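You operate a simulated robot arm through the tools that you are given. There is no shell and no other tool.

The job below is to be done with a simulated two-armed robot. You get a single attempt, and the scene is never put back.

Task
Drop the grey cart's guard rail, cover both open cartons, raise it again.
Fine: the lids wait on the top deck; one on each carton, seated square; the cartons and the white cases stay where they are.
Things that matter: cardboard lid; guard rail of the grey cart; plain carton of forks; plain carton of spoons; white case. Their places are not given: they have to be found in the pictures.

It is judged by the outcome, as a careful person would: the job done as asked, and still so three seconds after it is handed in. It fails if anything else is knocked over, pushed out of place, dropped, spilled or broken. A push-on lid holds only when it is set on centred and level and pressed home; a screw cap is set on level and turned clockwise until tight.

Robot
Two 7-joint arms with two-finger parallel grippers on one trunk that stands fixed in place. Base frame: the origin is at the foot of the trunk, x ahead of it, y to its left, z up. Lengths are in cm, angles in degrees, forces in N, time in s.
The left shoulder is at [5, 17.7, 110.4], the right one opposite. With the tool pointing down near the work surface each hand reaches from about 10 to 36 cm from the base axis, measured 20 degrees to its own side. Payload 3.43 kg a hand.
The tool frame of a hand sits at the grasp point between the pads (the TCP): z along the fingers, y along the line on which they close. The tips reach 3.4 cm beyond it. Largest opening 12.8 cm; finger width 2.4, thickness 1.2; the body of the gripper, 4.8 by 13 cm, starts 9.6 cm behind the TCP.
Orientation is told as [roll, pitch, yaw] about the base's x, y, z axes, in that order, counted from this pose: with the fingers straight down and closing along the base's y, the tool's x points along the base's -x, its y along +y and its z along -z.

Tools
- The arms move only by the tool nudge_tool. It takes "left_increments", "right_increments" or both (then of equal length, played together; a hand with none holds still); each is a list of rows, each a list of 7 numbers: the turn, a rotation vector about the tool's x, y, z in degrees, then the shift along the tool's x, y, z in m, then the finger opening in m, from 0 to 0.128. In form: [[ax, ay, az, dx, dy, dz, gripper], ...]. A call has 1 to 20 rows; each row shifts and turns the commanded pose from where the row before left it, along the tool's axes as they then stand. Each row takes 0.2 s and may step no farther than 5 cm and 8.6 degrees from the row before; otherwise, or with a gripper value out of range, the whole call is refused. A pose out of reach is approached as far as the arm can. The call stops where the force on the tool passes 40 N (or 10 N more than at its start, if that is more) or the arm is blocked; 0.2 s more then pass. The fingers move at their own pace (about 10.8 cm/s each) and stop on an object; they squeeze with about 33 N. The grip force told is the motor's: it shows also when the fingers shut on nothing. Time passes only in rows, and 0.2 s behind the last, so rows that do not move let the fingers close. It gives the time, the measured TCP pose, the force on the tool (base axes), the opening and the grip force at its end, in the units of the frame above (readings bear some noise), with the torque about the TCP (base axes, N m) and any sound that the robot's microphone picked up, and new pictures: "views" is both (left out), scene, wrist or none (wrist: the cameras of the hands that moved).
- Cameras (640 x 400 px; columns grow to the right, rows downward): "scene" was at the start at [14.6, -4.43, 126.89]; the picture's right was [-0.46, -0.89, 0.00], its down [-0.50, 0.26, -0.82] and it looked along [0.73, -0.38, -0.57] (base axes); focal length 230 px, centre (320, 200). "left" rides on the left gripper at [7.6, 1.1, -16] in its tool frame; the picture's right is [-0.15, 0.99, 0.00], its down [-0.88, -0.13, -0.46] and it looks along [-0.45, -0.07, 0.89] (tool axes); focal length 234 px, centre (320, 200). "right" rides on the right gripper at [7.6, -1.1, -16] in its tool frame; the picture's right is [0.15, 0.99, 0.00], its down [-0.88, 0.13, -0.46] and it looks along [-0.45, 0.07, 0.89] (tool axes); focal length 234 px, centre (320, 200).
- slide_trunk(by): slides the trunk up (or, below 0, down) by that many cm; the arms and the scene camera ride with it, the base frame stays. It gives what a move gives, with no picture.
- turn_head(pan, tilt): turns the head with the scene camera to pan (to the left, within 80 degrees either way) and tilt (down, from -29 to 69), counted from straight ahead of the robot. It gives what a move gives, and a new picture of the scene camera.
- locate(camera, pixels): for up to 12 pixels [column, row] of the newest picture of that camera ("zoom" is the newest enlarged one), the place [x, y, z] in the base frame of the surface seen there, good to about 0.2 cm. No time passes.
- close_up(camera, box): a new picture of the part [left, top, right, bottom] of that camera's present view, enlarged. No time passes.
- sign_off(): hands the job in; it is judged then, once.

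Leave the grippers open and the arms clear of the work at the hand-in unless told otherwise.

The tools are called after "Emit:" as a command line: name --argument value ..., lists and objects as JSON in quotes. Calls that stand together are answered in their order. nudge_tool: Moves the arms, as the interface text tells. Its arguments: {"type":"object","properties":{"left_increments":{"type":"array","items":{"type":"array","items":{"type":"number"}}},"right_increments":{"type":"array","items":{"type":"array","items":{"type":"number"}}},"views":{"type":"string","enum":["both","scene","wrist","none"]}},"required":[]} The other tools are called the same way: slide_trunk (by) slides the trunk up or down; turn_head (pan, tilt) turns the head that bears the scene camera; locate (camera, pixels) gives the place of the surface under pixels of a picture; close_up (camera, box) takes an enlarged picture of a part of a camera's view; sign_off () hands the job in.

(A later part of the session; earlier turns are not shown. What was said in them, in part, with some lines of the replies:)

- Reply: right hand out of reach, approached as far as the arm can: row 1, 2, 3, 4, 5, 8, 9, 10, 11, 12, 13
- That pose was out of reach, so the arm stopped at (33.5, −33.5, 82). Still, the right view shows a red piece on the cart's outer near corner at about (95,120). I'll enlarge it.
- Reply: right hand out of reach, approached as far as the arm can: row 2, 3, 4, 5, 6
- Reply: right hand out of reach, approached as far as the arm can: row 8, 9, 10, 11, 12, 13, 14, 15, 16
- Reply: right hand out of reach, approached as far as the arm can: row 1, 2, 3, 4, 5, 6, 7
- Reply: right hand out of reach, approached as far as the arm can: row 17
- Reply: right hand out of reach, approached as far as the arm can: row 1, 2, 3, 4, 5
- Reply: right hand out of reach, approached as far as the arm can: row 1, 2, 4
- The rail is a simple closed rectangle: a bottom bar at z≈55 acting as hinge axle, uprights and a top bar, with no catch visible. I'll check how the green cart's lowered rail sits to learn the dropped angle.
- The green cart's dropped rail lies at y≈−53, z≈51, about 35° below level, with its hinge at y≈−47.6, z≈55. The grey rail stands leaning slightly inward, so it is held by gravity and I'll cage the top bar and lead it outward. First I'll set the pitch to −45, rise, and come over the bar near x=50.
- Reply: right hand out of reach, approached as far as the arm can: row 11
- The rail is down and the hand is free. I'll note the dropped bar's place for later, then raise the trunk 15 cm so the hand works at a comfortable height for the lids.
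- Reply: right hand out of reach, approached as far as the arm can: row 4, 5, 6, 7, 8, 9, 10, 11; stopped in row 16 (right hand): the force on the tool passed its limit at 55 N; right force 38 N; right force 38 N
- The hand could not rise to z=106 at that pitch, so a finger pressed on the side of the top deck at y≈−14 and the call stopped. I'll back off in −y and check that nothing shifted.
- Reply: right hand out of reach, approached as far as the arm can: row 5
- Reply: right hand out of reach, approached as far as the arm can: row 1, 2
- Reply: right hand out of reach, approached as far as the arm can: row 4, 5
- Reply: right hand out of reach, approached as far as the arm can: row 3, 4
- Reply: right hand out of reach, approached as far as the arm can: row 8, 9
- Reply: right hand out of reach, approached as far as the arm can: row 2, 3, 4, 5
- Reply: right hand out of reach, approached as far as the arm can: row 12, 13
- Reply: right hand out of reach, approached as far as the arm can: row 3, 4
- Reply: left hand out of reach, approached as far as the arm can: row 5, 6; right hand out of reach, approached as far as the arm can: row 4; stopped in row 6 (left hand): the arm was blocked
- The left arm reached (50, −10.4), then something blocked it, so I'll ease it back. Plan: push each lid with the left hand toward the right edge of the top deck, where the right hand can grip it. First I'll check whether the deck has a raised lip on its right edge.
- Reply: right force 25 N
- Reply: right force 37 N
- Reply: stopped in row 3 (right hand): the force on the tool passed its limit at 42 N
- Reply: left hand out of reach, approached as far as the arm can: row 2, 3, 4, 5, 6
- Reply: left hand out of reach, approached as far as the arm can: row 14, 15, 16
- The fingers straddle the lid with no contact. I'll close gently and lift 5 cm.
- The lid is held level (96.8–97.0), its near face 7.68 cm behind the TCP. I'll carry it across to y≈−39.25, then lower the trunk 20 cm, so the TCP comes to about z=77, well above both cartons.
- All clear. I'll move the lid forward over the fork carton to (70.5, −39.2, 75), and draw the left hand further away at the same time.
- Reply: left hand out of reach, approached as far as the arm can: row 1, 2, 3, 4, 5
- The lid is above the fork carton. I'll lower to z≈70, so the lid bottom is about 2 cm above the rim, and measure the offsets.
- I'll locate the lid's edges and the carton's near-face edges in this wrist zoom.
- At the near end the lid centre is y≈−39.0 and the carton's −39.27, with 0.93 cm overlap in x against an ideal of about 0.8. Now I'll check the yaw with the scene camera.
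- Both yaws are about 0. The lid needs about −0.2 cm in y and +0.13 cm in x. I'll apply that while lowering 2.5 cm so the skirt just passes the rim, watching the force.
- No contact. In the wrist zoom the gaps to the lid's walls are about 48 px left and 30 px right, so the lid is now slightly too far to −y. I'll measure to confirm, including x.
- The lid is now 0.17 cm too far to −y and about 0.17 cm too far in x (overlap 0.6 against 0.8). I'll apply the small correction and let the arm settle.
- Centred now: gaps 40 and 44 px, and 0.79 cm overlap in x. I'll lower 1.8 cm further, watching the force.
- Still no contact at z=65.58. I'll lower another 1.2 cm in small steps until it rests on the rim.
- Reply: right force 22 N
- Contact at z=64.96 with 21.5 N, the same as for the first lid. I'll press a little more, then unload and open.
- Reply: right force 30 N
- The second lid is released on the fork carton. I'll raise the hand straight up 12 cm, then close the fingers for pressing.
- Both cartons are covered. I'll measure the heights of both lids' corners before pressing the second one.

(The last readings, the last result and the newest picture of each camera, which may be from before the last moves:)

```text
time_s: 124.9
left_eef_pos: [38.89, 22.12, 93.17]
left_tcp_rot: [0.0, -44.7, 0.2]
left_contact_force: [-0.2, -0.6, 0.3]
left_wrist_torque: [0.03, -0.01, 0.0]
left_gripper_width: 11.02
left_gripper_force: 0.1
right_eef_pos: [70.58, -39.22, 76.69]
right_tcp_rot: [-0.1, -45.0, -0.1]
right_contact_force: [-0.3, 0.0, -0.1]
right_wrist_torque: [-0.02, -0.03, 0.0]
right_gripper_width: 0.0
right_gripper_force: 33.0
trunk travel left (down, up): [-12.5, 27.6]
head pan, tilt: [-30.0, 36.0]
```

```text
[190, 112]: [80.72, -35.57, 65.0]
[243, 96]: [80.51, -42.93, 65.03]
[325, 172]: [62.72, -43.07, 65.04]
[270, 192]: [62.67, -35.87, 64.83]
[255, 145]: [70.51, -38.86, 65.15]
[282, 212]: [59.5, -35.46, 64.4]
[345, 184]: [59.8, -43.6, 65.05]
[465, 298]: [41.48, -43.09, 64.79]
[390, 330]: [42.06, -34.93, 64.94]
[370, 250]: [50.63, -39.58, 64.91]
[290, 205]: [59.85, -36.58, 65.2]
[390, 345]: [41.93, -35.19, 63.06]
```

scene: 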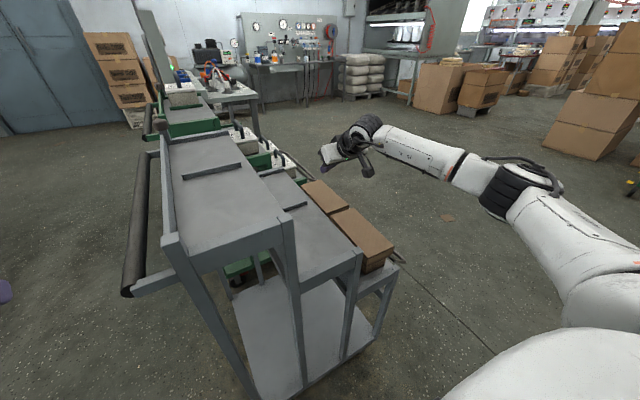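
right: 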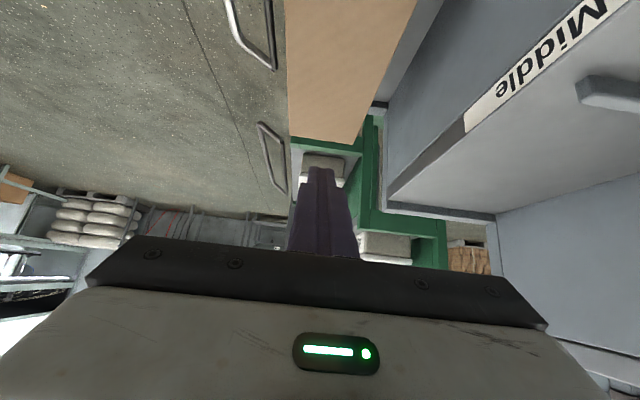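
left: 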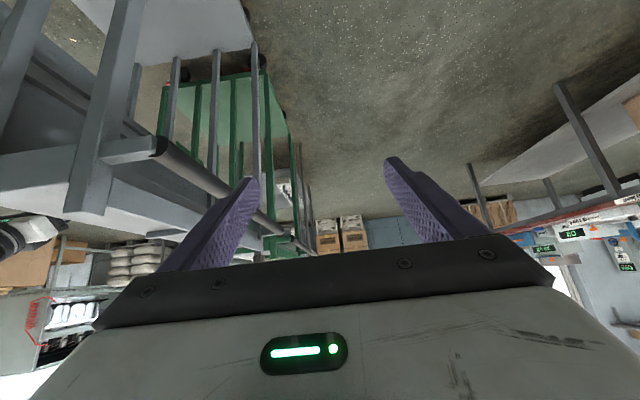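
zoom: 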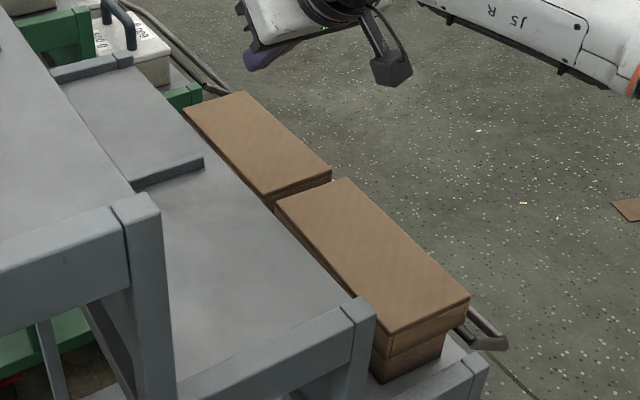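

Both lid tops read about 65.0, level. I'll press the second lid at its centre as I did the first.

Emit:
nudge_tool --right_increments '[[0, 0, 0, 0.0265, 0, 0.0265, 0], [0, 0, 0, 0.0265, 0, 0.0265, 0], [0, 0, 0, 0.0028, 0, 0.0028, 0], [0, 0, 0, 0.0028, 0, 0.0028, 0], [0, 0, 0, 0.0018, 0, 0.0018, 0], [0, 0, 0, 0.0018, 0, 0.0018, 0], [0, 0, 0, 0.0018, 0, 0.0018, 0], [0, 0, 0, 0.0018, 0, 0.0018, 0], [0, 0, 0, 0, 0, 0, 0]]' --views "wrist"

```text
time_s: 126.9
left_eef_pos: [38.8, 22.13, 93.22]
left_tcp_rot: [-0.2, -44.9, 0.3]
left_contact_force: [0.3, 0.2, 0.1]
left_wrist_torque: [0.03, 0.01, 0.02]
left_gripper_width: 11.01
left_gripper_force: 0.1
right_eef_pos: [70.63, -39.37, 67.97]
right_tcp_rot: [-0.1, -45.7, -0.1]
right_contact_force: [-1.8, -2.9, 19.1]
right_wrist_torque: [-0.11, -0.28, -0.11]
right_gripper_width: 0.0
right_gripper_force: 32.8
trunk travel left (down, up): [-12.5, 27.6]
head pan, tilt: [-30.0, 36.0]
```

right: 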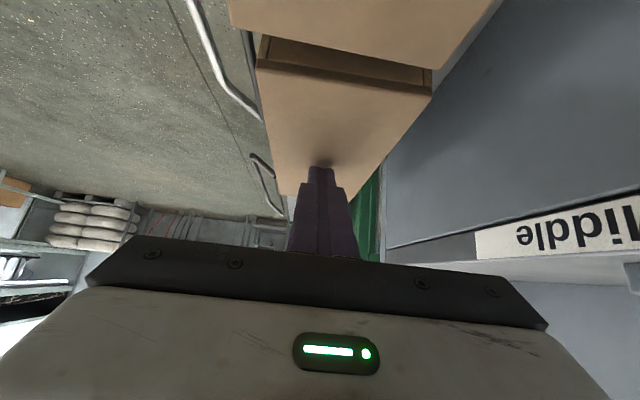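

Contact is at the same height (67.97) with 19 N. I'll press on up to just under 40 N.

Emit:
nudge_tool --right_increments '[[0, 0, 0, 0.0015, 0, 0.0015, 0], [0, 0, 0, 0.0015, 0, 0.0015, 0], [0, 0, 0, 0.001, 0, 0.001, 0], [0, 0, 0, 0, 0, 0, 0]]' --views "none"

```text
time_s: 127.9
left_eef_pos: [38.64, 22.31, 93.22]
left_tcp_rot: [0.0, -45.0, 0.3]
left_contact_force: [0.0, -0.2, -0.1]
left_wrist_torque: [0.01, 0.01, -0.02]
left_gripper_width: 11.01
left_gripper_force: 0.1
right_eef_pos: [70.59, -39.19, 67.99]
right_tcp_rot: [0.1, -46.0, -0.3]
right_contact_force: [-4.5, -3.9, 30.2]
right_wrist_torque: [-0.12, -0.34, -0.05]
right_gripper_width: 0.0
right_gripper_force: 33.3
trunk travel left (down, up): [-12.5, 27.6]
head pan, tilt: [-30.0, 36.0]
```

At 30 N the height is unchanged. One more small push to match the first lid's pressing force, then I'll lift away.

Emit:
nudge_tool --right_increments '[[0, 0, 0, 0.0015, 0, 0.0015, 0], [0, 0, 0, 0.001, 0, 0.001, 0], [0, 0, 0, 0, 0, 0, 0]]' --views "none"

Emit:
nudge_tool --right_increments '[[0, 0, 0, -0.0212, 0, -0.0212, 0], [0, 0, 0, -0.0283, 0, -0.0283, 0], [0, 0, 0, -0.0283, 0, -0.0283, 0], [0, 0, 0, -0.0283, 0, -0.0283, 0]]' --views "both"

Emit:
close_up --camera "scene" --box '[285, 150, 405, 280]'

```text
time_s: 128.4
left_eef_pos: [38.98, 22.1, 93.32]
left_tcp_rot: [0.0, -44.7, 0.3]
left_contact_force: [-0.5, -0.2, 0.4]
left_wrist_torque: [-0.03, 0.0, 0.0]
left_gripper_width: 11.0
left_gripper_force: 0.1
right_eef_pos: [71.09, -39.38, 67.96]
right_tcp_rot: [0.5, -46.6, -0.5]
right_contact_force: [4.6, 0.0, 10.5]
right_wrist_torque: [-0.04, -0.36, 0.01]
right_gripper_width: 0.0
right_gripper_force: 32.6
trunk travel left (down, up): [-12.5, 27.6]
head pan, tilt: [-30.0, 36.0]
stopped in row 2 (right hand): the force on the tool passed its limit at 42 N (the readings are from after the stop); the commanded pose is now the measured one
```

```text
time_s: 129.4
left_eef_pos: [38.89, 22.05, 93.14]
left_tcp_rot: [0.1, -44.8, 0.2]
left_contact_force: [-0.4, 0.5, -0.6]
left_wrist_torque: [0.0, 0.04, 0.01]
left_gripper_width: 10.99
left_gripper_force: 0.1
right_eef_pos: [70.7, -39.46, 82.54]
right_tcp_rot: [0.3, -45.7, -0.5]
right_contact_force: [-0.3, 0.1, -0.4]
right_wrist_torque: [0.01, -0.02, 0.01]
right_gripper_width: 0.0
right_gripper_force: 33.3
trunk travel left (down, up): [-12.5, 27.6]
head pan, tilt: [-30.0, 36.0]
```

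scene: 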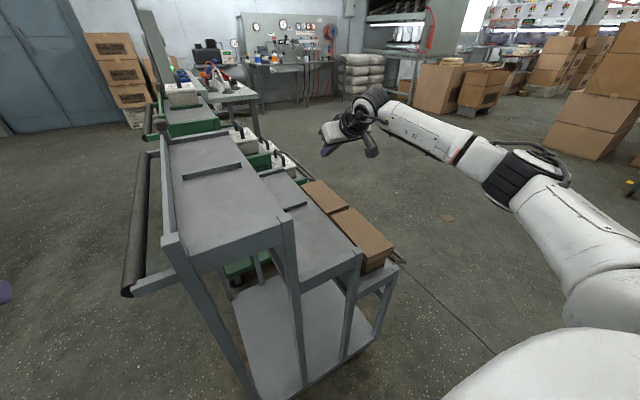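
right: 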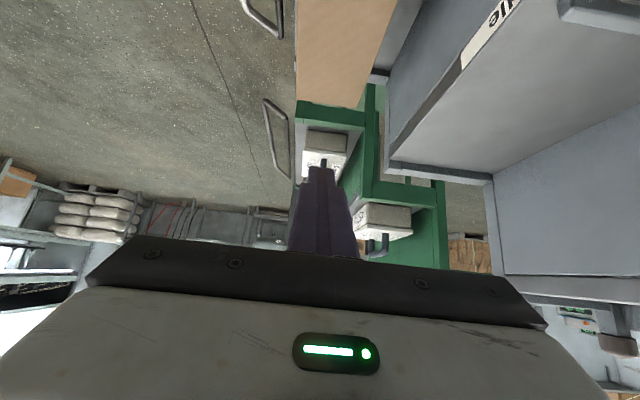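

```text
3.08 times, centred on (345, 215) of scene
```

zoom: 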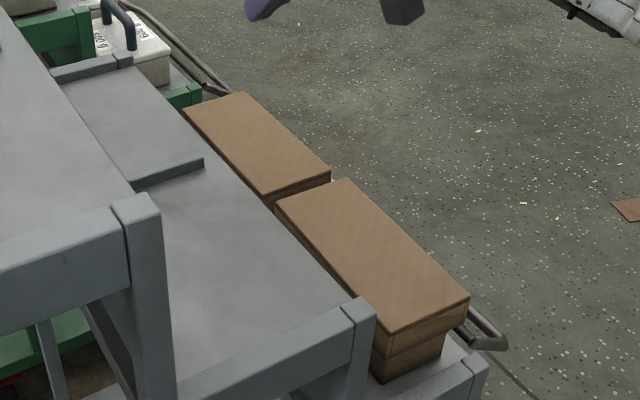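

Both lids are on and pressed home. Now for the rail: I'll move the right hand out above the dropped rail to about (49, −53.5, 82), then lower the trunk 10 cm to the height used before.

Emit:
nudge_tool --right_increments '[[-0.05, 0.7, -0.35, 0, 0, 0, 0.02], [0, 0, 0, 0.0253, -0.0233, -0.0253, 0.03], [0, 0, 0, 0.0253, -0.0233, -0.0253, 0.035], [0, 0, 0, 0.0253, -0.0233, -0.0253, 0.035], [0, 0, 0, 0.0253, -0.0233, -0.0253, 0.035], [0, 0, 0, 0.0253, -0.0233, -0.0253, 0.035], [0, 0, 0, 0.0253, -0.0233, -0.0253, 0.035]]' --views "none"

Emit:
slide_trunk --by -10

Emit:
turn_head --pan -38 --tilt 36

Emit:
close_up --camera "right" --box '[200, 0, 520, 240]'

```text
time_s: 131.0
left_eef_pos: [38.92, 22.12, 93.14]
left_tcp_rot: [0.0, -44.7, 0.1]
left_contact_force: [0.5, -0.4, -0.3]
left_wrist_torque: [-0.01, 0.0, -0.02]
left_gripper_width: 11.0
left_gripper_force: 0.0
right_eef_pos: [49.05, -53.17, 82.31]
right_tcp_rot: [0.2, -45.2, 0.0]
right_contact_force: [0.7, 0.3, 0.4]
right_wrist_torque: [-0.02, -0.02, -0.01]
right_gripper_width: 3.48
right_gripper_force: 0.1
trunk travel left (down, up): [-12.5, 27.6]
head pan, tilt: [-30.0, 36.0]
```

```text
time_s: 132.3
left_eef_pos: [38.92, 22.08, 83.17]
left_tcp_rot: [0.1, -44.8, 0.2]
left_contact_force: [0.4, 0.5, -0.1]
left_wrist_torque: [0.01, 0.04, -0.02]
left_gripper_width: 11.03
left_gripper_force: 0.1
right_eef_pos: [49.13, -53.28, 72.19]
right_tcp_rot: [0.0, -45.2, 0.0]
right_contact_force: [0.3, 0.2, 0.3]
right_wrist_torque: [0.0, 0.02, 0.02]
right_gripper_width: 3.51
right_gripper_force: 0.1
trunk travel left (down, up): [-2.5, 37.6]
head pan, tilt: [-30.0, 36.0]
```

```text
time_s: 133.0
left_eef_pos: [38.98, 22.12, 83.15]
left_tcp_rot: [-0.1, -44.8, 0.1]
left_contact_force: [0.4, 1.1, 0.7]
left_wrist_torque: [0.02, -0.03, -0.04]
left_gripper_width: 11.02
left_gripper_force: 0.1
right_eef_pos: [49.16, -53.26, 72.12]
right_tcp_rot: [0.0, -45.1, -0.1]
right_contact_force: [0.3, 0.8, 0.2]
right_wrist_torque: [-0.01, 0.01, 0.03]
right_gripper_width: 3.49
right_gripper_force: 0.1
trunk travel left (down, up): [-2.5, 37.6]
head pan, tilt: [-38.0, 36.0]
```

scene: 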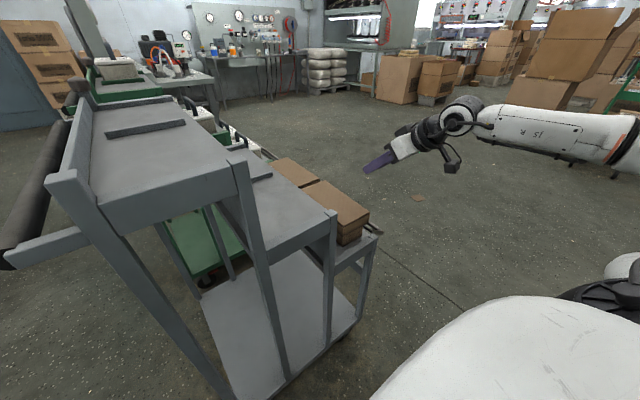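

```text
1.67 times, centred on (360, 120) of right
```

zoom: 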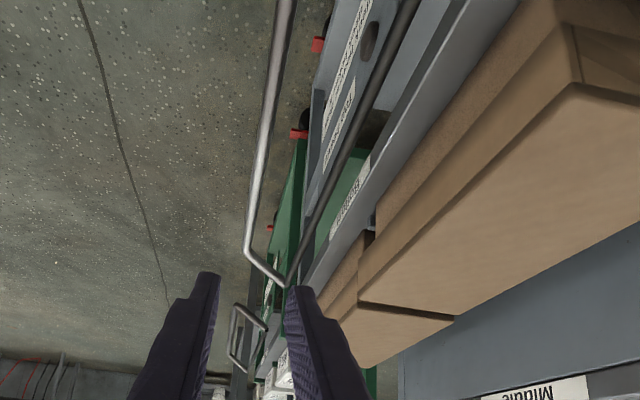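

The dropped bar is visible running between the two fingers' line at zoom (285,0)–(248,245). I'll locate it precisely.

Emit:
locate --camera "zoom" --pixels '[[283, 30], [275, 80], [265, 130], [257, 180], [250, 225], [405, 20], [370, 110], [330, 200], [265, 265], [600, 150]]'

```text
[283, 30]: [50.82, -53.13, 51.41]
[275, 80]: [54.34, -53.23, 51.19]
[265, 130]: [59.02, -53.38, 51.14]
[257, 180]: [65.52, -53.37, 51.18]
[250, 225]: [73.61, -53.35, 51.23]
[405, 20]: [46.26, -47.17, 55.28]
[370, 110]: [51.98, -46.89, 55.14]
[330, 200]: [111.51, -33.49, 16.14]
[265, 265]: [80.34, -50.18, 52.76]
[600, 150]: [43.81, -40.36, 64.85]
```

The bar's centre is at y≈−53.3, z≈50.7. I'll descend to z≈55 with the fingers 3.5 cm apart and check that the bar lies between them.

Emit:
nudge_tool --right_increments '[[0, 0, 0, 0.0301, 0, 0.0301, 0.035], [0, 0, 0, 0.0301, 0, 0.0301, 0.035], [0, 0, 0, 0.0301, 0, 0.0301, 0.035], [0, 0, 0, 0.0301, 0, 0.0301, 0.035]]' --views "both"

Emit:
close_up --camera "right" --box '[200, 0, 520, 240]'

```text
time_s: 134.0
left_eef_pos: [38.88, 22.06, 83.17]
left_tcp_rot: [0.0, -44.8, 0.2]
left_contact_force: [0.3, -0.3, -0.3]
left_wrist_torque: [-0.02, 0.03, 0.0]
left_gripper_width: 11.0
left_gripper_force: 0.0
right_eef_pos: [48.84, -53.13, 55.1]
right_tcp_rot: [0.0, -45.3, -0.1]
right_contact_force: [-0.3, -0.4, -0.6]
right_wrist_torque: [-0.02, 0.03, 0.0]
right_gripper_width: 3.49
right_gripper_force: 0.1
trunk travel left (down, up): [-2.5, 37.6]
head pan, tilt: [-38.0, 36.0]
```

scene: 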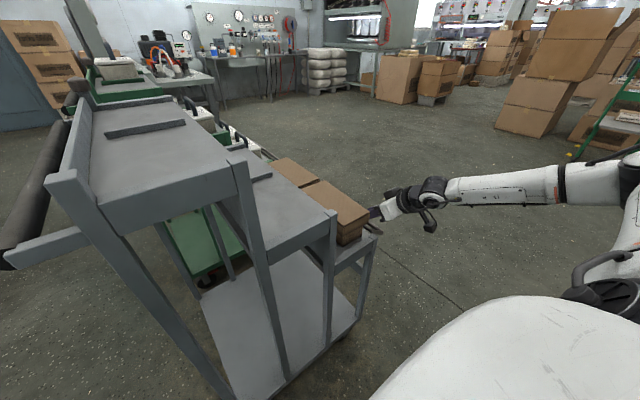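
right: 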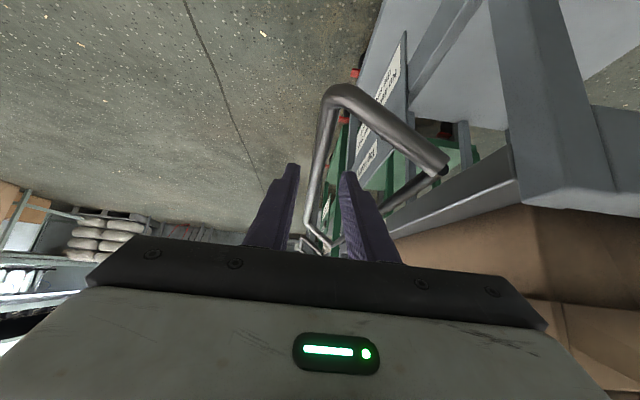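

```text
1.67 times, centred on (360, 120) of right
```

zoom: 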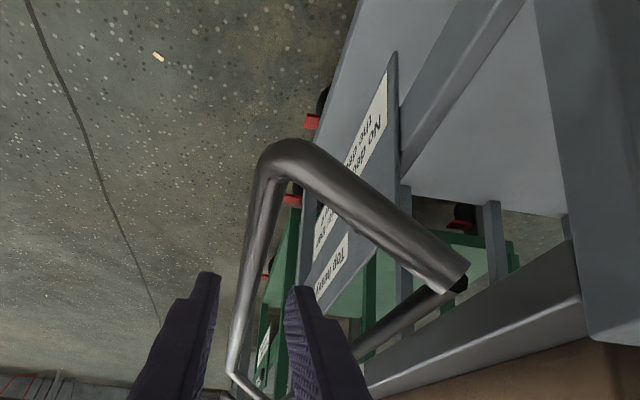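

The bar lies between the fingers. I'll go down 4.2 cm more and close on it.

Emit:
nudge_tool --right_increments '[[0, 0, 0, 0.015, -0.001, 0.015, 0.035], [0, 0, 0, 0.0147, 0, 0.0147, 0.035], [0, 0, 0, 0, 0, 0, 0.025], [0, 0, 0, 0, 0, 0, 0.015], [0, 0, 0, 0, 0, 0, 0.008], [0, 0, 0, 0, 0, 0, 0.008]]' --views "wrist"

```text
time_s: 135.4
left_eef_pos: [38.97, 22.16, 83.21]
left_tcp_rot: [0.0, -44.9, 0.2]
left_contact_force: [0.1, -0.2, 0.7]
left_wrist_torque: [0.02, -0.03, -0.01]
left_gripper_width: 11.0
left_gripper_force: 0.0
right_eef_pos: [49.06, -53.4, 51.04]
right_tcp_rot: [0.1, -45.2, 0.1]
right_contact_force: [0.0, 5.9, -0.9]
right_wrist_torque: [-0.13, -0.44, -0.1]
right_gripper_width: 1.35
right_gripper_force: 44.3
trunk travel left (down, up): [-2.5, 37.6]
head pan, tilt: [-38.0, 36.0]
```

right: 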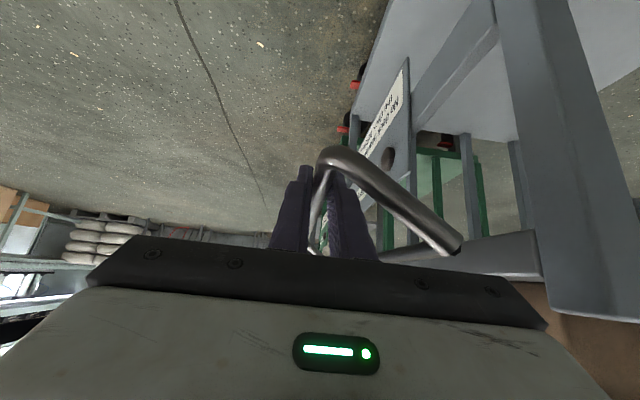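

The bar is gripped at 1.35 cm. I'll lift along its arc, the first part from 124° to about 79°, and watch the force.

Emit:
nudge_tool --right_increments '[[0, 0, 0, -0.0072, -0.0058, -0.0072, 0.008], [0, 0, 0, -0.0077, -0.0041, -0.0077, 0.008], [0, 0, 0, -0.0081, -0.0023, -0.0081, 0.008], [0, 0, 0, -0.0083, -0.0005, -0.0083, 0.008], [0, 0, 0, -0.0082, 0.0013, -0.0082, 0.008]]' --views "both"

```text
time_s: 136.6
left_eef_pos: [39.02, 22.22, 83.19]
left_tcp_rot: [0.1, -44.7, 0.2]
left_contact_force: [0.4, -0.3, 0.3]
left_wrist_torque: [0.01, 0.03, 0.03]
left_gripper_width: 10.99
left_gripper_force: 0.0
right_eef_pos: [48.98, -54.73, 56.56]
right_tcp_rot: [-0.1, -45.2, 0.1]
right_contact_force: [8.8, -3.9, -4.6]
right_wrist_torque: [-0.18, 0.46, 0.34]
right_gripper_width: 1.37
right_gripper_force: 44.8
trunk travel left (down, up): [-2.5, 37.6]
head pan, tilt: [-38.0, 36.0]
```

scene: 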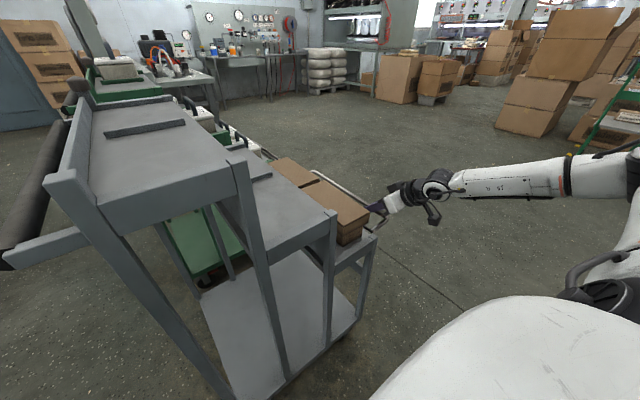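
right: 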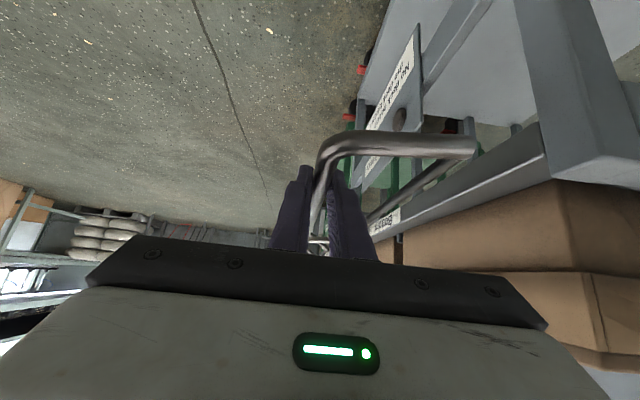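

The rail rises smoothly with low force and is now about level. I'll continue to about 34° from vertical.

Emit:
nudge_tool --right_increments '[[0, 0, 0, -0.008, 0.0031, -0.008, 0.008], [0, 0, 0, -0.0075, 0.0049, -0.0075, 0.008], [0, 0, 0, -0.0069, 0.0065, -0.0069, 0.008], [0, 0, 0, -0.0061, 0.0079, -0.0061, 0.008], [0, 0, 0, -0.0051, 0.0092, -0.0051, 0.008]]' --views "both"

```text
time_s: 137.8
left_eef_pos: [38.92, 22.13, 83.35]
left_tcp_rot: [0.0, -44.9, 0.2]
left_contact_force: [0.6, -0.5, -0.5]
left_wrist_torque: [0.0, -0.02, -0.04]
left_gripper_width: 10.98
left_gripper_force: 0.0
right_eef_pos: [49.17, -51.54, 61.95]
right_tcp_rot: [-0.1, -45.6, -0.2]
right_contact_force: [-19.9, -18.3, 20.4]
right_wrist_torque: [-0.28, 0.56, 0.4]
right_gripper_width: 1.36
right_gripper_force: 44.9
trunk travel left (down, up): [-2.5, 37.6]
head pan, tilt: [-38.0, 36.0]
```

scene: 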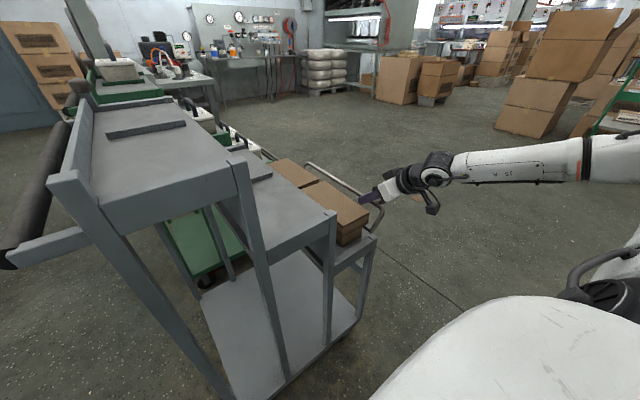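
right: 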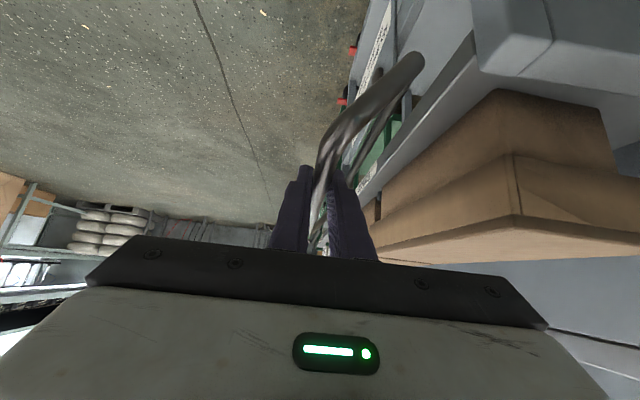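

The force has grown to about 33 N outward, because the bar sits slightly below the TCP and my arc was too tight. Refitting the measured positions gives centre y≈−46.95, z≈55.4, radius ≈7.85. I'll relax outward and continue on the corrected arc.

Emit:
nudge_tool --right_increments '[[0, 0, 0, -0.0049, 0.001, -0.0049, 0.008], [0, 0, 0, -0.0036, 0.0083, -0.0036, 0.008], [0, 0, 0, -0.0031, 0.0116, -0.0031, 0.008]]' --views "both"

```text
time_s: 138.6
left_eef_pos: [38.97, 22.06, 83.19]
left_tcp_rot: [0.0, -44.8, 0.1]
left_contact_force: [0.7, -1.0, 0.7]
left_wrist_torque: [0.03, 0.01, -0.01]
left_gripper_width: 11.01
left_gripper_force: 0.1
right_eef_pos: [49.18, -49.03, 62.93]
right_tcp_rot: [0.3, -45.1, -0.1]
right_contact_force: [-5.8, -1.4, 0.6]
right_wrist_torque: [-0.18, -0.15, -0.23]
right_gripper_width: 1.35
right_gripper_force: 45.3
trunk travel left (down, up): [-2.5, 37.6]
head pan, tilt: [-38.0, 36.0]
```

scene: 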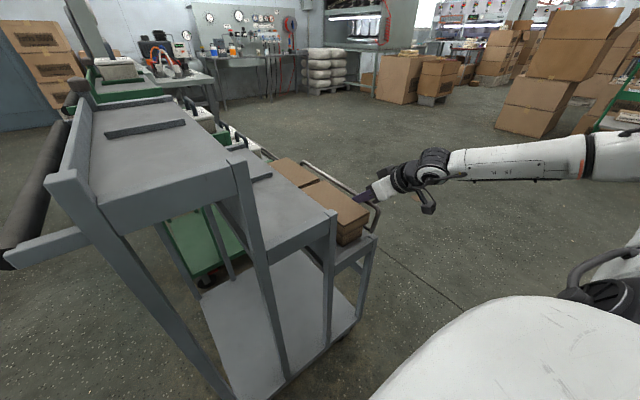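
right: 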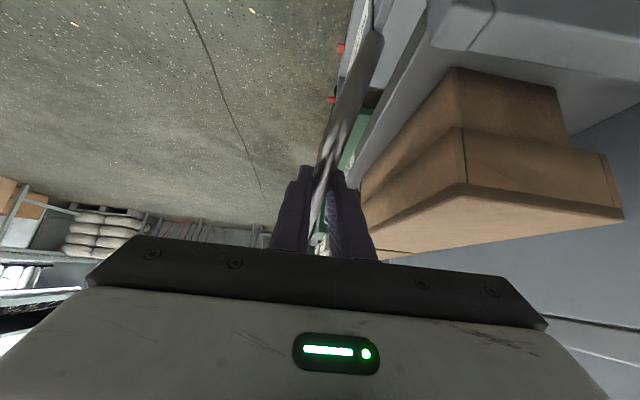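

Force is back to near zero at about 15° from vertical. I'll complete the last part to upright.

Emit:
nudge_tool --right_increments '[[0, 0, 0, -0.0017, 0.0105, -0.0017, 0.008], [0, 0, 0, -0.0004, 0.0075, -0.0004, 0.008], [0, 0, 0, 0, 0, 0, 0.008]]' --views "both"

```text
time_s: 139.4
left_eef_pos: [38.89, 22.12, 83.21]
left_tcp_rot: [0.0, -44.9, 0.1]
left_contact_force: [0.7, 0.5, 0.2]
left_wrist_torque: [-0.02, 0.01, -0.03]
left_gripper_width: 10.99
left_gripper_force: 0.1
right_eef_pos: [49.24, -47.29, 63.18]
right_tcp_rot: [0.2, -45.1, 0.0]
right_contact_force: [-5.3, 1.4, -1.3]
right_wrist_torque: [-0.1, 0.17, -0.14]
right_gripper_width: 1.34
right_gripper_force: 44.9
trunk travel left (down, up): [-2.5, 37.6]
head pan, tilt: [-38.0, 36.0]
```

scene: 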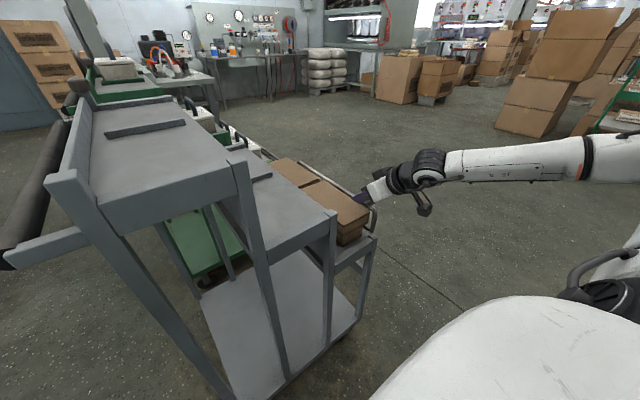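
right: 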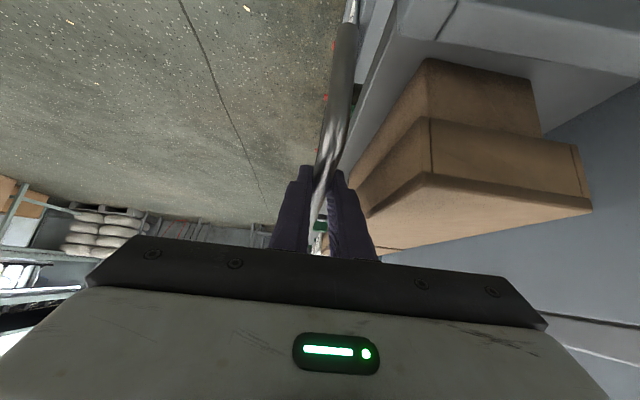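

The bar is at y=−47.3, nearly upright (it started at about −47.07). I'll push inward in tiny steps to find its stop.

Emit:
nudge_tool --right_increments '[[0, 0, 0, 0, 0.0015, 0, 0.008], [0, 0, 0, 0, 0.0015, 0, 0.008], [0, 0, 0, 0, 0, 0, 0.008]]' --views "wrist"

```text
time_s: 140.2
left_eef_pos: [38.9, 22.16, 83.24]
left_tcp_rot: [0.0, -44.9, 0.2]
left_contact_force: [-0.4, -0.4, 0.4]
left_wrist_torque: [-0.01, -0.05, 0.02]
left_gripper_width: 11.0
left_gripper_force: 0.1
right_eef_pos: [49.26, -47.33, 63.23]
right_tcp_rot: [-0.1, -45.2, -0.1]
right_contact_force: [-5.7, -3.3, -0.9]
right_wrist_torque: [-0.27, 0.33, 0.01]
right_gripper_width: 1.38
right_gripper_force: 45.1
trunk travel left (down, up): [-2.5, 37.6]
head pan, tilt: [-38.0, 36.0]
```

right: 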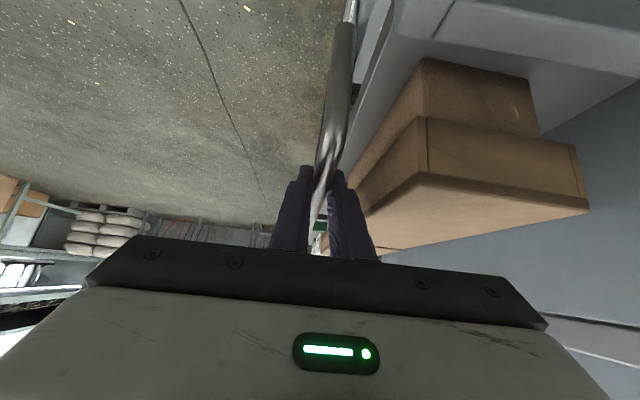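

Commanding 0.3 cm more raised the reaction (−3.3 N) with no movement, so it looks like the stop. I'll measure the rail's top bar and bottom bar to compare with the start.

Emit:
locate --camera "right" --pixels '[[345, 40], [341, 75], [336, 110], [330, 145], [348, 15], [352, 20], [358, 60]]'

Emit:
close_up --camera "scene" --box '[260, 140, 400, 260]'

```text
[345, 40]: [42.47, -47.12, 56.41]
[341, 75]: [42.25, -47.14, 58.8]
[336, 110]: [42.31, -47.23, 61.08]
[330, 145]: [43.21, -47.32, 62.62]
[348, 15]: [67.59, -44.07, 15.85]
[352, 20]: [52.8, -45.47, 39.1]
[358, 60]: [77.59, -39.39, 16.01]
```

```text
3.33 times, centred on (330, 200) of scene
```

zoom: 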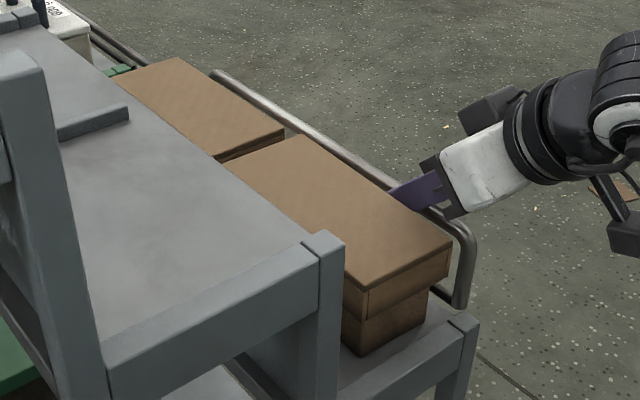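

The upright reads y −47.12 at its foot and −47.3 at the top, so it still leans a degree or two outward. I'll push inward a bit more, watching for the stop.

Emit:
nudge_tool --right_increments '[[0, 0, 0, 0, 0.0015, 0, 0.008], [0, 0, 0, 0, 0.0015, 0, 0.008], [0, 0, 0, 0, 0.0015, 0, 0.008], [0, 0, 0, 0, 0, 0, 0.008]]' --views "wrist"

Emit:
locate --camera "right" --pixels '[[345, 40], [341, 75], [336, 110], [330, 145], [348, 35], [343, 70]]'

```text
time_s: 141.2
left_eef_pos: [39.12, 22.02, 83.38]
left_tcp_rot: [0.3, -44.7, 0.2]
left_contact_force: [-0.3, -0.3, -0.4]
left_wrist_torque: [0.01, -0.01, 0.03]
left_gripper_width: 10.99
left_gripper_force: 0.0
right_eef_pos: [49.2, -47.22, 63.32]
right_tcp_rot: [-0.4, -45.3, -0.1]
right_contact_force: [12.0, -24.1, -5.2]
right_wrist_torque: [-0.3, 0.38, 0.62]
right_gripper_width: 1.31
right_gripper_force: 44.7
trunk travel left (down, up): [-2.5, 37.6]
head pan, tilt: [-38.0, 36.0]
```

right: 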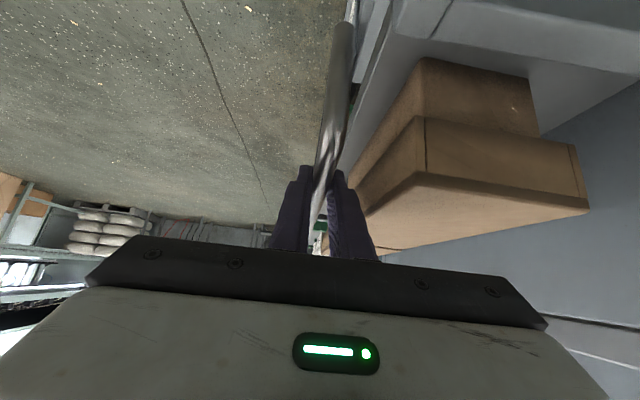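

```text
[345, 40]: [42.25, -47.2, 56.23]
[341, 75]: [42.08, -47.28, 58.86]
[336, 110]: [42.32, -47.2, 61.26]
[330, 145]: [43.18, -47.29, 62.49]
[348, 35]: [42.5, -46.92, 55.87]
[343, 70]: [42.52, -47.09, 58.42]
```

The reaction rose to 24 N with no movement and the upright is now vertical, so the rail is at its stop. I'll unload the push by moving the command back 0.6 cm and check that it stays upright while still held.

Emit:
nudge_tool --right_increments '[[0, 0, 0, 0, -0.003, 0, 0.008], [0, 0, 0, 0, -0.0025, 0, 0.008], [0, 0, 0, 0, 0, 0, 0.008]]' --views "none"

```text
time_s: 142.0
left_eef_pos: [39.09, 22.17, 83.27]
left_tcp_rot: [0.1, -44.7, 0.3]
left_contact_force: [0.4, 0.0, 0.0]
left_wrist_torque: [-0.02, -0.02, -0.03]
left_gripper_width: 10.99
left_gripper_force: 0.2
right_eef_pos: [49.21, -47.33, 63.18]
right_tcp_rot: [0.4, -45.3, -0.2]
right_contact_force: [18.5, -4.4, -3.6]
right_wrist_torque: [0.08, -0.06, -0.45]
right_gripper_width: 1.36
right_gripper_force: 45.1
trunk travel left (down, up): [-2.5, 37.6]
head pan, tilt: [-38.0, 36.0]
```

The residual force is small. I'll open the fingers slightly to 2.4 cm so they only cage the bar, and see whether it stays.

Emit:
nudge_tool --right_increments '[[0, 0, 0, 0, 0, 0, 0.016], [0, 0, 0, 0, 0, 0, 0.02], [0, 0, 0, 0, 0, 0, 0.024], [0, 0, 0, 0, 0, 0, 0.024], [0, 0, 0, 0, 0, 0, 0.024]]' --views "both"

Emit:
close_up --camera "right" --box '[240, 0, 440, 260]'

Emit:
locate --camera "right" --pixels '[[345, 40], [341, 75], [336, 110], [330, 145], [327, 160], [343, 70]]'

```text
time_s: 143.2
left_eef_pos: [39.01, 22.03, 83.16]
left_tcp_rot: [-0.1, -44.7, 0.2]
left_contact_force: [0.5, -0.4, 0.6]
left_wrist_torque: [0.0, -0.04, 0.03]
left_gripper_width: 11.02
left_gripper_force: 0.0
right_eef_pos: [49.11, -47.3, 63.24]
right_tcp_rot: [0.0, -45.3, 0.0]
right_contact_force: [0.2, -0.5, 0.3]
right_wrist_torque: [-0.01, -0.02, 0.0]
right_gripper_width: 2.43
right_gripper_force: 0.0
trunk travel left (down, up): [-2.5, 37.6]
head pan, tilt: [-38.0, 36.0]
```

scene: 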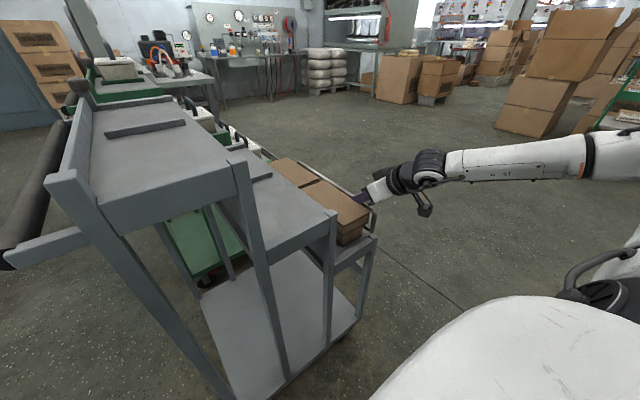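
right: 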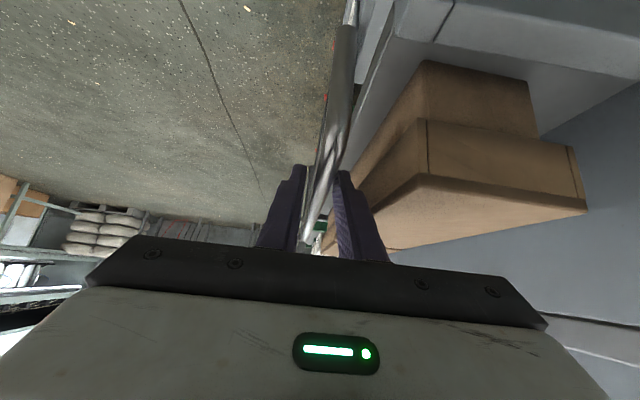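

```text
1.54 times, centred on (340, 130) of right
```

zoom: 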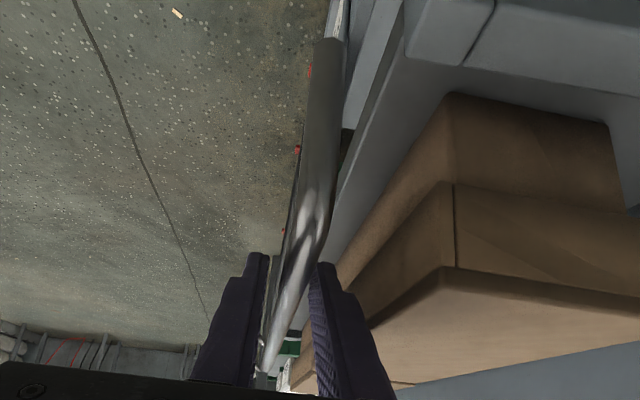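

```text
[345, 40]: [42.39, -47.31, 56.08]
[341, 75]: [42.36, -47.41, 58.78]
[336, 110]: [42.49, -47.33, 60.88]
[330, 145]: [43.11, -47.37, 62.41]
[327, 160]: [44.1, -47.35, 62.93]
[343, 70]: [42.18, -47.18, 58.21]
```

Force is zero and the rail stands upright on its own within the loose cage (y≈−47.35 along its height). I'll lift the hand straight up slowly and watch whether it stays.

Emit:
nudge_tool --right_increments '[[0, 0, 0, -0.0071, 0, -0.0071, 0.024], [0, 0, 0, -0.0071, 0, -0.0071, 0.024], [0, 0, 0, -0.0106, 0, -0.0106, 0.024], [0, 0, 0, -0.0141, 0, -0.0141, 0.024], [0, 0, 0, -0.0177, 0, -0.0177, 0.024]]' --views "both"

Emit:
close_up --camera "scene" --box '[260, 140, 400, 260]'

```text
time_s: 144.4
left_eef_pos: [38.94, 22.11, 83.25]
left_tcp_rot: [0.0, -44.9, 0.2]
left_contact_force: [-0.5, 0.5, 0.2]
left_wrist_torque: [0.04, 0.02, 0.01]
left_gripper_width: 10.98
left_gripper_force: 0.2
right_eef_pos: [49.05, -46.93, 71.11]
right_tcp_rot: [0.2, -45.2, -0.1]
right_contact_force: [0.4, -0.8, -0.4]
right_wrist_torque: [0.01, 0.0, -0.05]
right_gripper_width: 2.43
right_gripper_force: 0.1
trunk travel left (down, up): [-2.5, 37.6]
head pan, tilt: [-38.0, 36.0]
```

scene: 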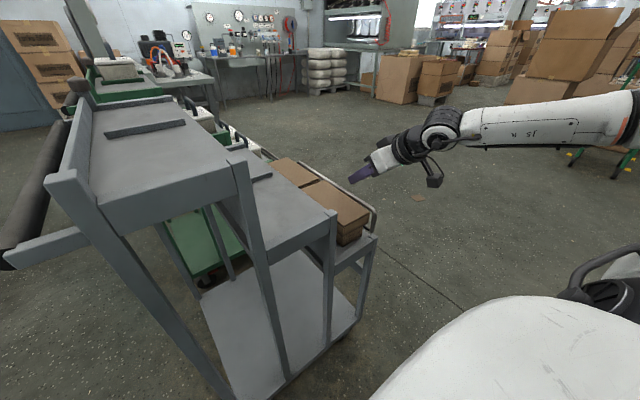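
right: 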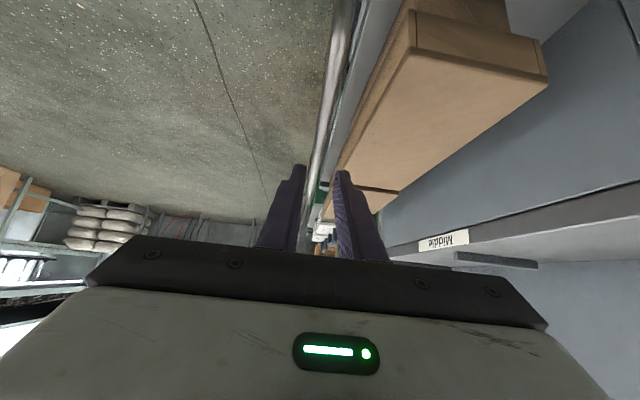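

```text
3.33 times, centred on (330, 200) of scene
```

zoom: 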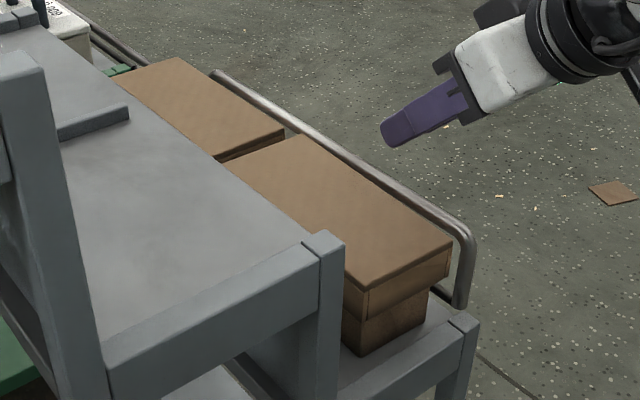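

The rail stands upright by itself. I'll measure its top bar along the length to compare with the start (y≈−47.07, z≈62.9), and the lids too.

Emit:
locate --camera "right" --pixels '[[345, 20], [340, 50], [333, 90], [325, 125], [318, 155], [450, 80], [420, 120], [380, 170]]'

Emit:
locate --camera "zoom" --pixels '[[220, 77], [260, 103], [310, 135], [370, 173], [430, 210], [465, 232], [128, 72], [280, 133], [230, 165], [448, 240], [365, 280], [355, 330]]'

```text
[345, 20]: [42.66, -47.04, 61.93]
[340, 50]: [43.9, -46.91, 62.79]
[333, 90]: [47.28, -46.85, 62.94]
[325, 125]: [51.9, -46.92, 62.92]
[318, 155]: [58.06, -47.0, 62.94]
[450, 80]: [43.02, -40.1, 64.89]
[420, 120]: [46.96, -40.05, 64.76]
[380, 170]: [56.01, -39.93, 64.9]
```

```text
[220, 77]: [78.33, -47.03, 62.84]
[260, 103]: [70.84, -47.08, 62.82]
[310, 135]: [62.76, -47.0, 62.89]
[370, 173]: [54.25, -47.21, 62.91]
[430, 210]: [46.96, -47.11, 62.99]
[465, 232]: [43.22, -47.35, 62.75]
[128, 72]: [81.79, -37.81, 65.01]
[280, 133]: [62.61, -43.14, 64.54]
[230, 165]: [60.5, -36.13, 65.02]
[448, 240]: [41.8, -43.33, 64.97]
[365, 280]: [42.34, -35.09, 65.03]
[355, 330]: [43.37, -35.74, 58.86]
```

The rail is back as at the start (y≈−47.0, z≈62.9 all along) and both lids read level at z≈65. I'll raise the right hand well clear with open fingers, then bring the trunk back up so both arms are away from the work.

Emit:
nudge_tool --right_increments '[[0, 0, 0, -0.0283, 0, -0.0283, 0.024], [0, 0, 0, -0.0283, 0, -0.0283, 0.06], [0, 0, 0, -0.0212, 0, -0.0212, 0.1], [0, 0, 0, 0.025, -0.01, -0.025, 0.11], [0, 0, 0, 0.025, -0.01, -0.025, 0.11], [0, 0, 0, 0.025, -0.01, -0.025, 0.11], [0, 0, 0, 0.025, -0.01, -0.025, 0.11]]' --views "none"

Emit:
slide_trunk --by 25

Emit:
turn_head --pan -27.5 --tilt 40

Emit:
close_up --camera "scene" --box '[180, 130, 420, 300]'

```text
time_s: 146.2
left_eef_pos: [38.91, 22.04, 83.22]
left_tcp_rot: [0.1, -44.7, 0.2]
left_contact_force: [0.5, -0.1, 0.5]
left_wrist_torque: [-0.03, 0.02, 0.01]
left_gripper_width: 10.99
left_gripper_force: 0.1
right_eef_pos: [32.66, -51.34, 73.3]
right_tcp_rot: [-0.1, -27.5, -0.3]
right_contact_force: [0.8, 0.6, 0.1]
right_wrist_torque: [0.0, -0.01, 0.0]
right_gripper_width: 11.02
right_gripper_force: 0.1
right hand out of reach, approached as far as the arm can: row 7
trunk travel left (down, up): [-2.5, 37.6]
head pan, tilt: [-38.0, 36.0]
stopped in row 7 (right hand): the arm was blocked; the commanded pose is now the measured one
```

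```text
time_s: 148.8
left_eef_pos: [38.98, 22.05, 108.2]
left_tcp_rot: [0.0, -44.8, 0.2]
left_contact_force: [-0.5, -0.2, -0.1]
left_wrist_torque: [0.02, 0.03, 0.02]
left_gripper_width: 11.0
left_gripper_force: 0.1
right_eef_pos: [32.67, -51.35, 98.29]
right_tcp_rot: [-0.1, -27.6, -0.2]
right_contact_force: [-0.3, 0.2, 0.3]
right_wrist_torque: [-0.01, 0.02, 0.0]
right_gripper_width: 11.03
right_gripper_force: 0.1
trunk travel left (down, up): [-27.5, 12.6]
head pan, tilt: [-38.0, 36.0]
```

```text
time_s: 149.5
left_eef_pos: [38.95, 22.16, 108.14]
left_tcp_rot: [0.0, -44.8, 0.2]
left_contact_force: [-1.1, -0.2, -0.1]
left_wrist_torque: [-0.01, 0.0, 0.01]
left_gripper_width: 11.0
left_gripper_force: 0.1
right_eef_pos: [32.69, -51.31, 98.32]
right_tcp_rot: [-0.1, -27.6, -0.2]
right_contact_force: [0.0, -0.4, 0.7]
right_wrist_torque: [-0.02, -0.01, 0.03]
right_gripper_width: 11.0
right_gripper_force: 0.2
trunk travel left (down, up): [-27.5, 12.6]
head pan, tilt: [-27.5, 40.0]
```

scene: 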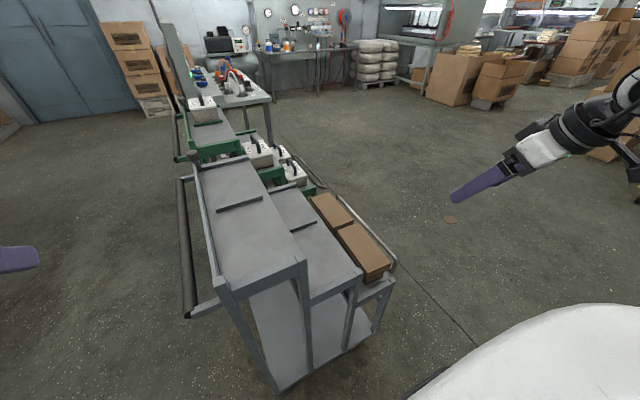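

```text
2.35 times, centred on (300, 215) of scene
```

zoom: 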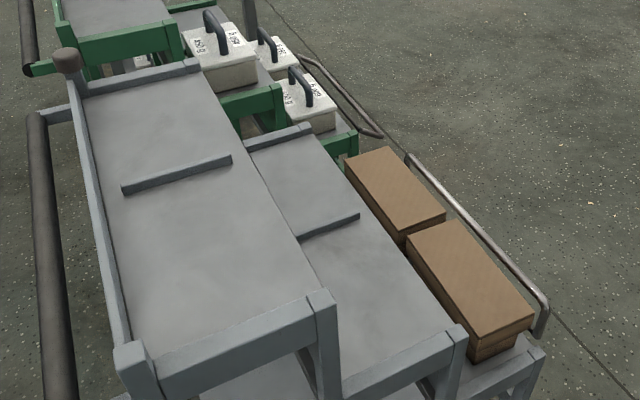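

Everything looks right: top deck empty, both cartons lidded, rail upright, white cases untouched. The arm-blocked note came while the hand was retracting at x≈33, off the cart. I'll do a final measurement of lids, carton and rail.

Emit:
locate --camera "zoom" --pixels '[[350, 160], [385, 150], [440, 212], [403, 230], [412, 248], [455, 223], [527, 312], [472, 342], [415, 160], [470, 215], [540, 293], [480, 355]]'

Emit:
close_up --camera "scene" --box '[300, 180, 400, 300]'

```text
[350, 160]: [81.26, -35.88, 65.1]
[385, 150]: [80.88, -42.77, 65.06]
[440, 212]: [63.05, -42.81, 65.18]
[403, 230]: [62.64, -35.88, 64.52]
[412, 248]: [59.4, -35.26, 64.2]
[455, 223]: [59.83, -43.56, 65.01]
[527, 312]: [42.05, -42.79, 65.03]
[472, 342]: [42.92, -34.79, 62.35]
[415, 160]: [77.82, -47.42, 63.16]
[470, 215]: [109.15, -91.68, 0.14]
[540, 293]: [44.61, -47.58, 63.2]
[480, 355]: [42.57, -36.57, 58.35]
```

```text
3.33 times, centred on (350, 240) of scene
```

zoom: 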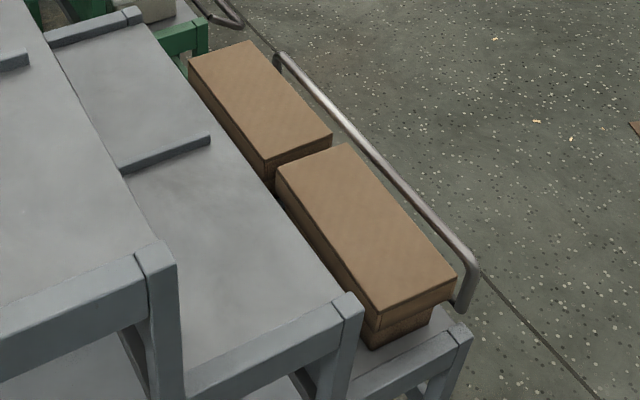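

All positions hold. One more check that the lids are fully home: I'll zoom tightly on the near lid's end face to judge its top-plate thickness against the rim height.

Emit:
close_up --camera "scene" --box '[355, 255, 400, 290]'

Emit:
close_up --camera "right" --box '[200, 0, 520, 240]'

```text
11.43 times, centred on (378, 272) of scene
```

zoom: 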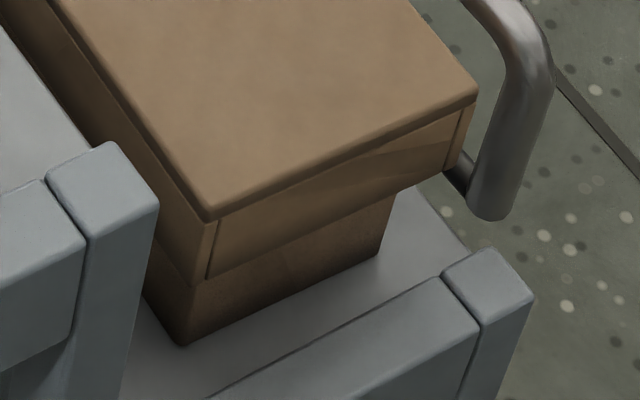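

```text
1.67 times, centred on (360, 120) of right
```

zoom: 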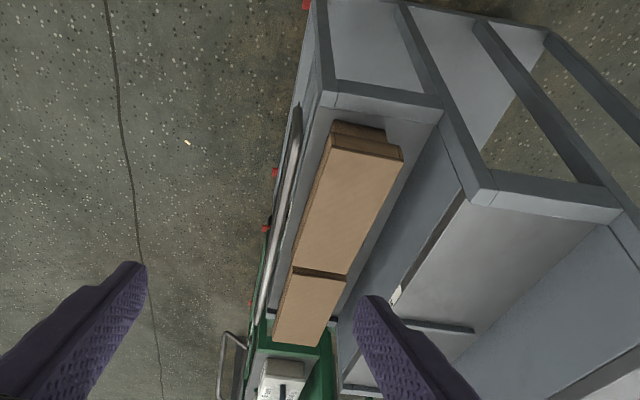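

Emit:
close_up --camera "scene" --box '[355, 255, 400, 290]'

Emit:
locate --camera "zoom" --pixels '[[205, 195], [300, 160], [400, 120], [225, 226], [300, 188], [400, 146], [216, 268], [300, 236], [400, 188], [216, 284], [300, 252], [380, 215]]'

```text
11.43 times, centred on (378, 272) of scene
```

zoom: 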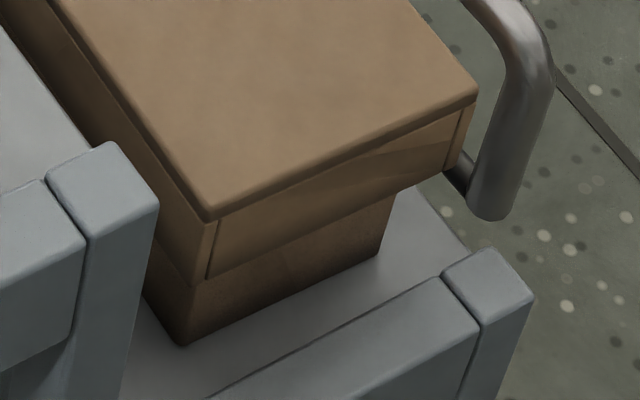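

```text
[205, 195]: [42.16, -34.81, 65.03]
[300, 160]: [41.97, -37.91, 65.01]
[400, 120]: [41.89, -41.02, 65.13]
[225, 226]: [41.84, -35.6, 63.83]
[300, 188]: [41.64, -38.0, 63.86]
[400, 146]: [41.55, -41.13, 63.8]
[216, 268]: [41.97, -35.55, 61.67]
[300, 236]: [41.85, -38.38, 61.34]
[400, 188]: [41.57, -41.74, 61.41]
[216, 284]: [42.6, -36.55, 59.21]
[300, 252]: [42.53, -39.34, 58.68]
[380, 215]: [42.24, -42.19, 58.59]
```

The lid's top plate is about 0.9 cm thick (top at 65.05, underside about 64.1), so it rests on the carton rim at 64.05 and is fully home. The second lid is at the same height. Grippers are open, the arms are clear, the rail is upright, and the cartons and white cases have not moved. I'm handing in.

Emit:
sign_off

```text
The job is handed in.
```

I finished the job and handed it in. The rail was lowered, a lid was put on each carton, and the rail was raised again. I don't have the judge's result yet.

- **Lids:** Each lid is level and matched to its carton's angle. I pressed each one with about 42 N until it stopped moving. For the near lid I confirmed that its top plate rests on the carton rim. The far lid sits at the same height.
- **Rail:** It stands upright on its own, back where it started.
- **Cartons and white cases:** The near carton measures the same as before. The far carton is hidden under its lid, so I couldn't re-measure it, but the lid sits level. The white cases were not touched and look unchanged.
- **A bump on the way:** Early on, one of the right hand's fingers pressed against the side of the top deck and the move stopped at 55 N. I backed off and re-measured, and nothing had shifted.
- **How the lids were moved:** The right arm could not reach far enough in. The left arm slid the near lid toward the right edge of the top deck and carried the far lid to the same spot. The right arm then placed both.

At hand-in both grippers were open and both arms were clear of the cart.
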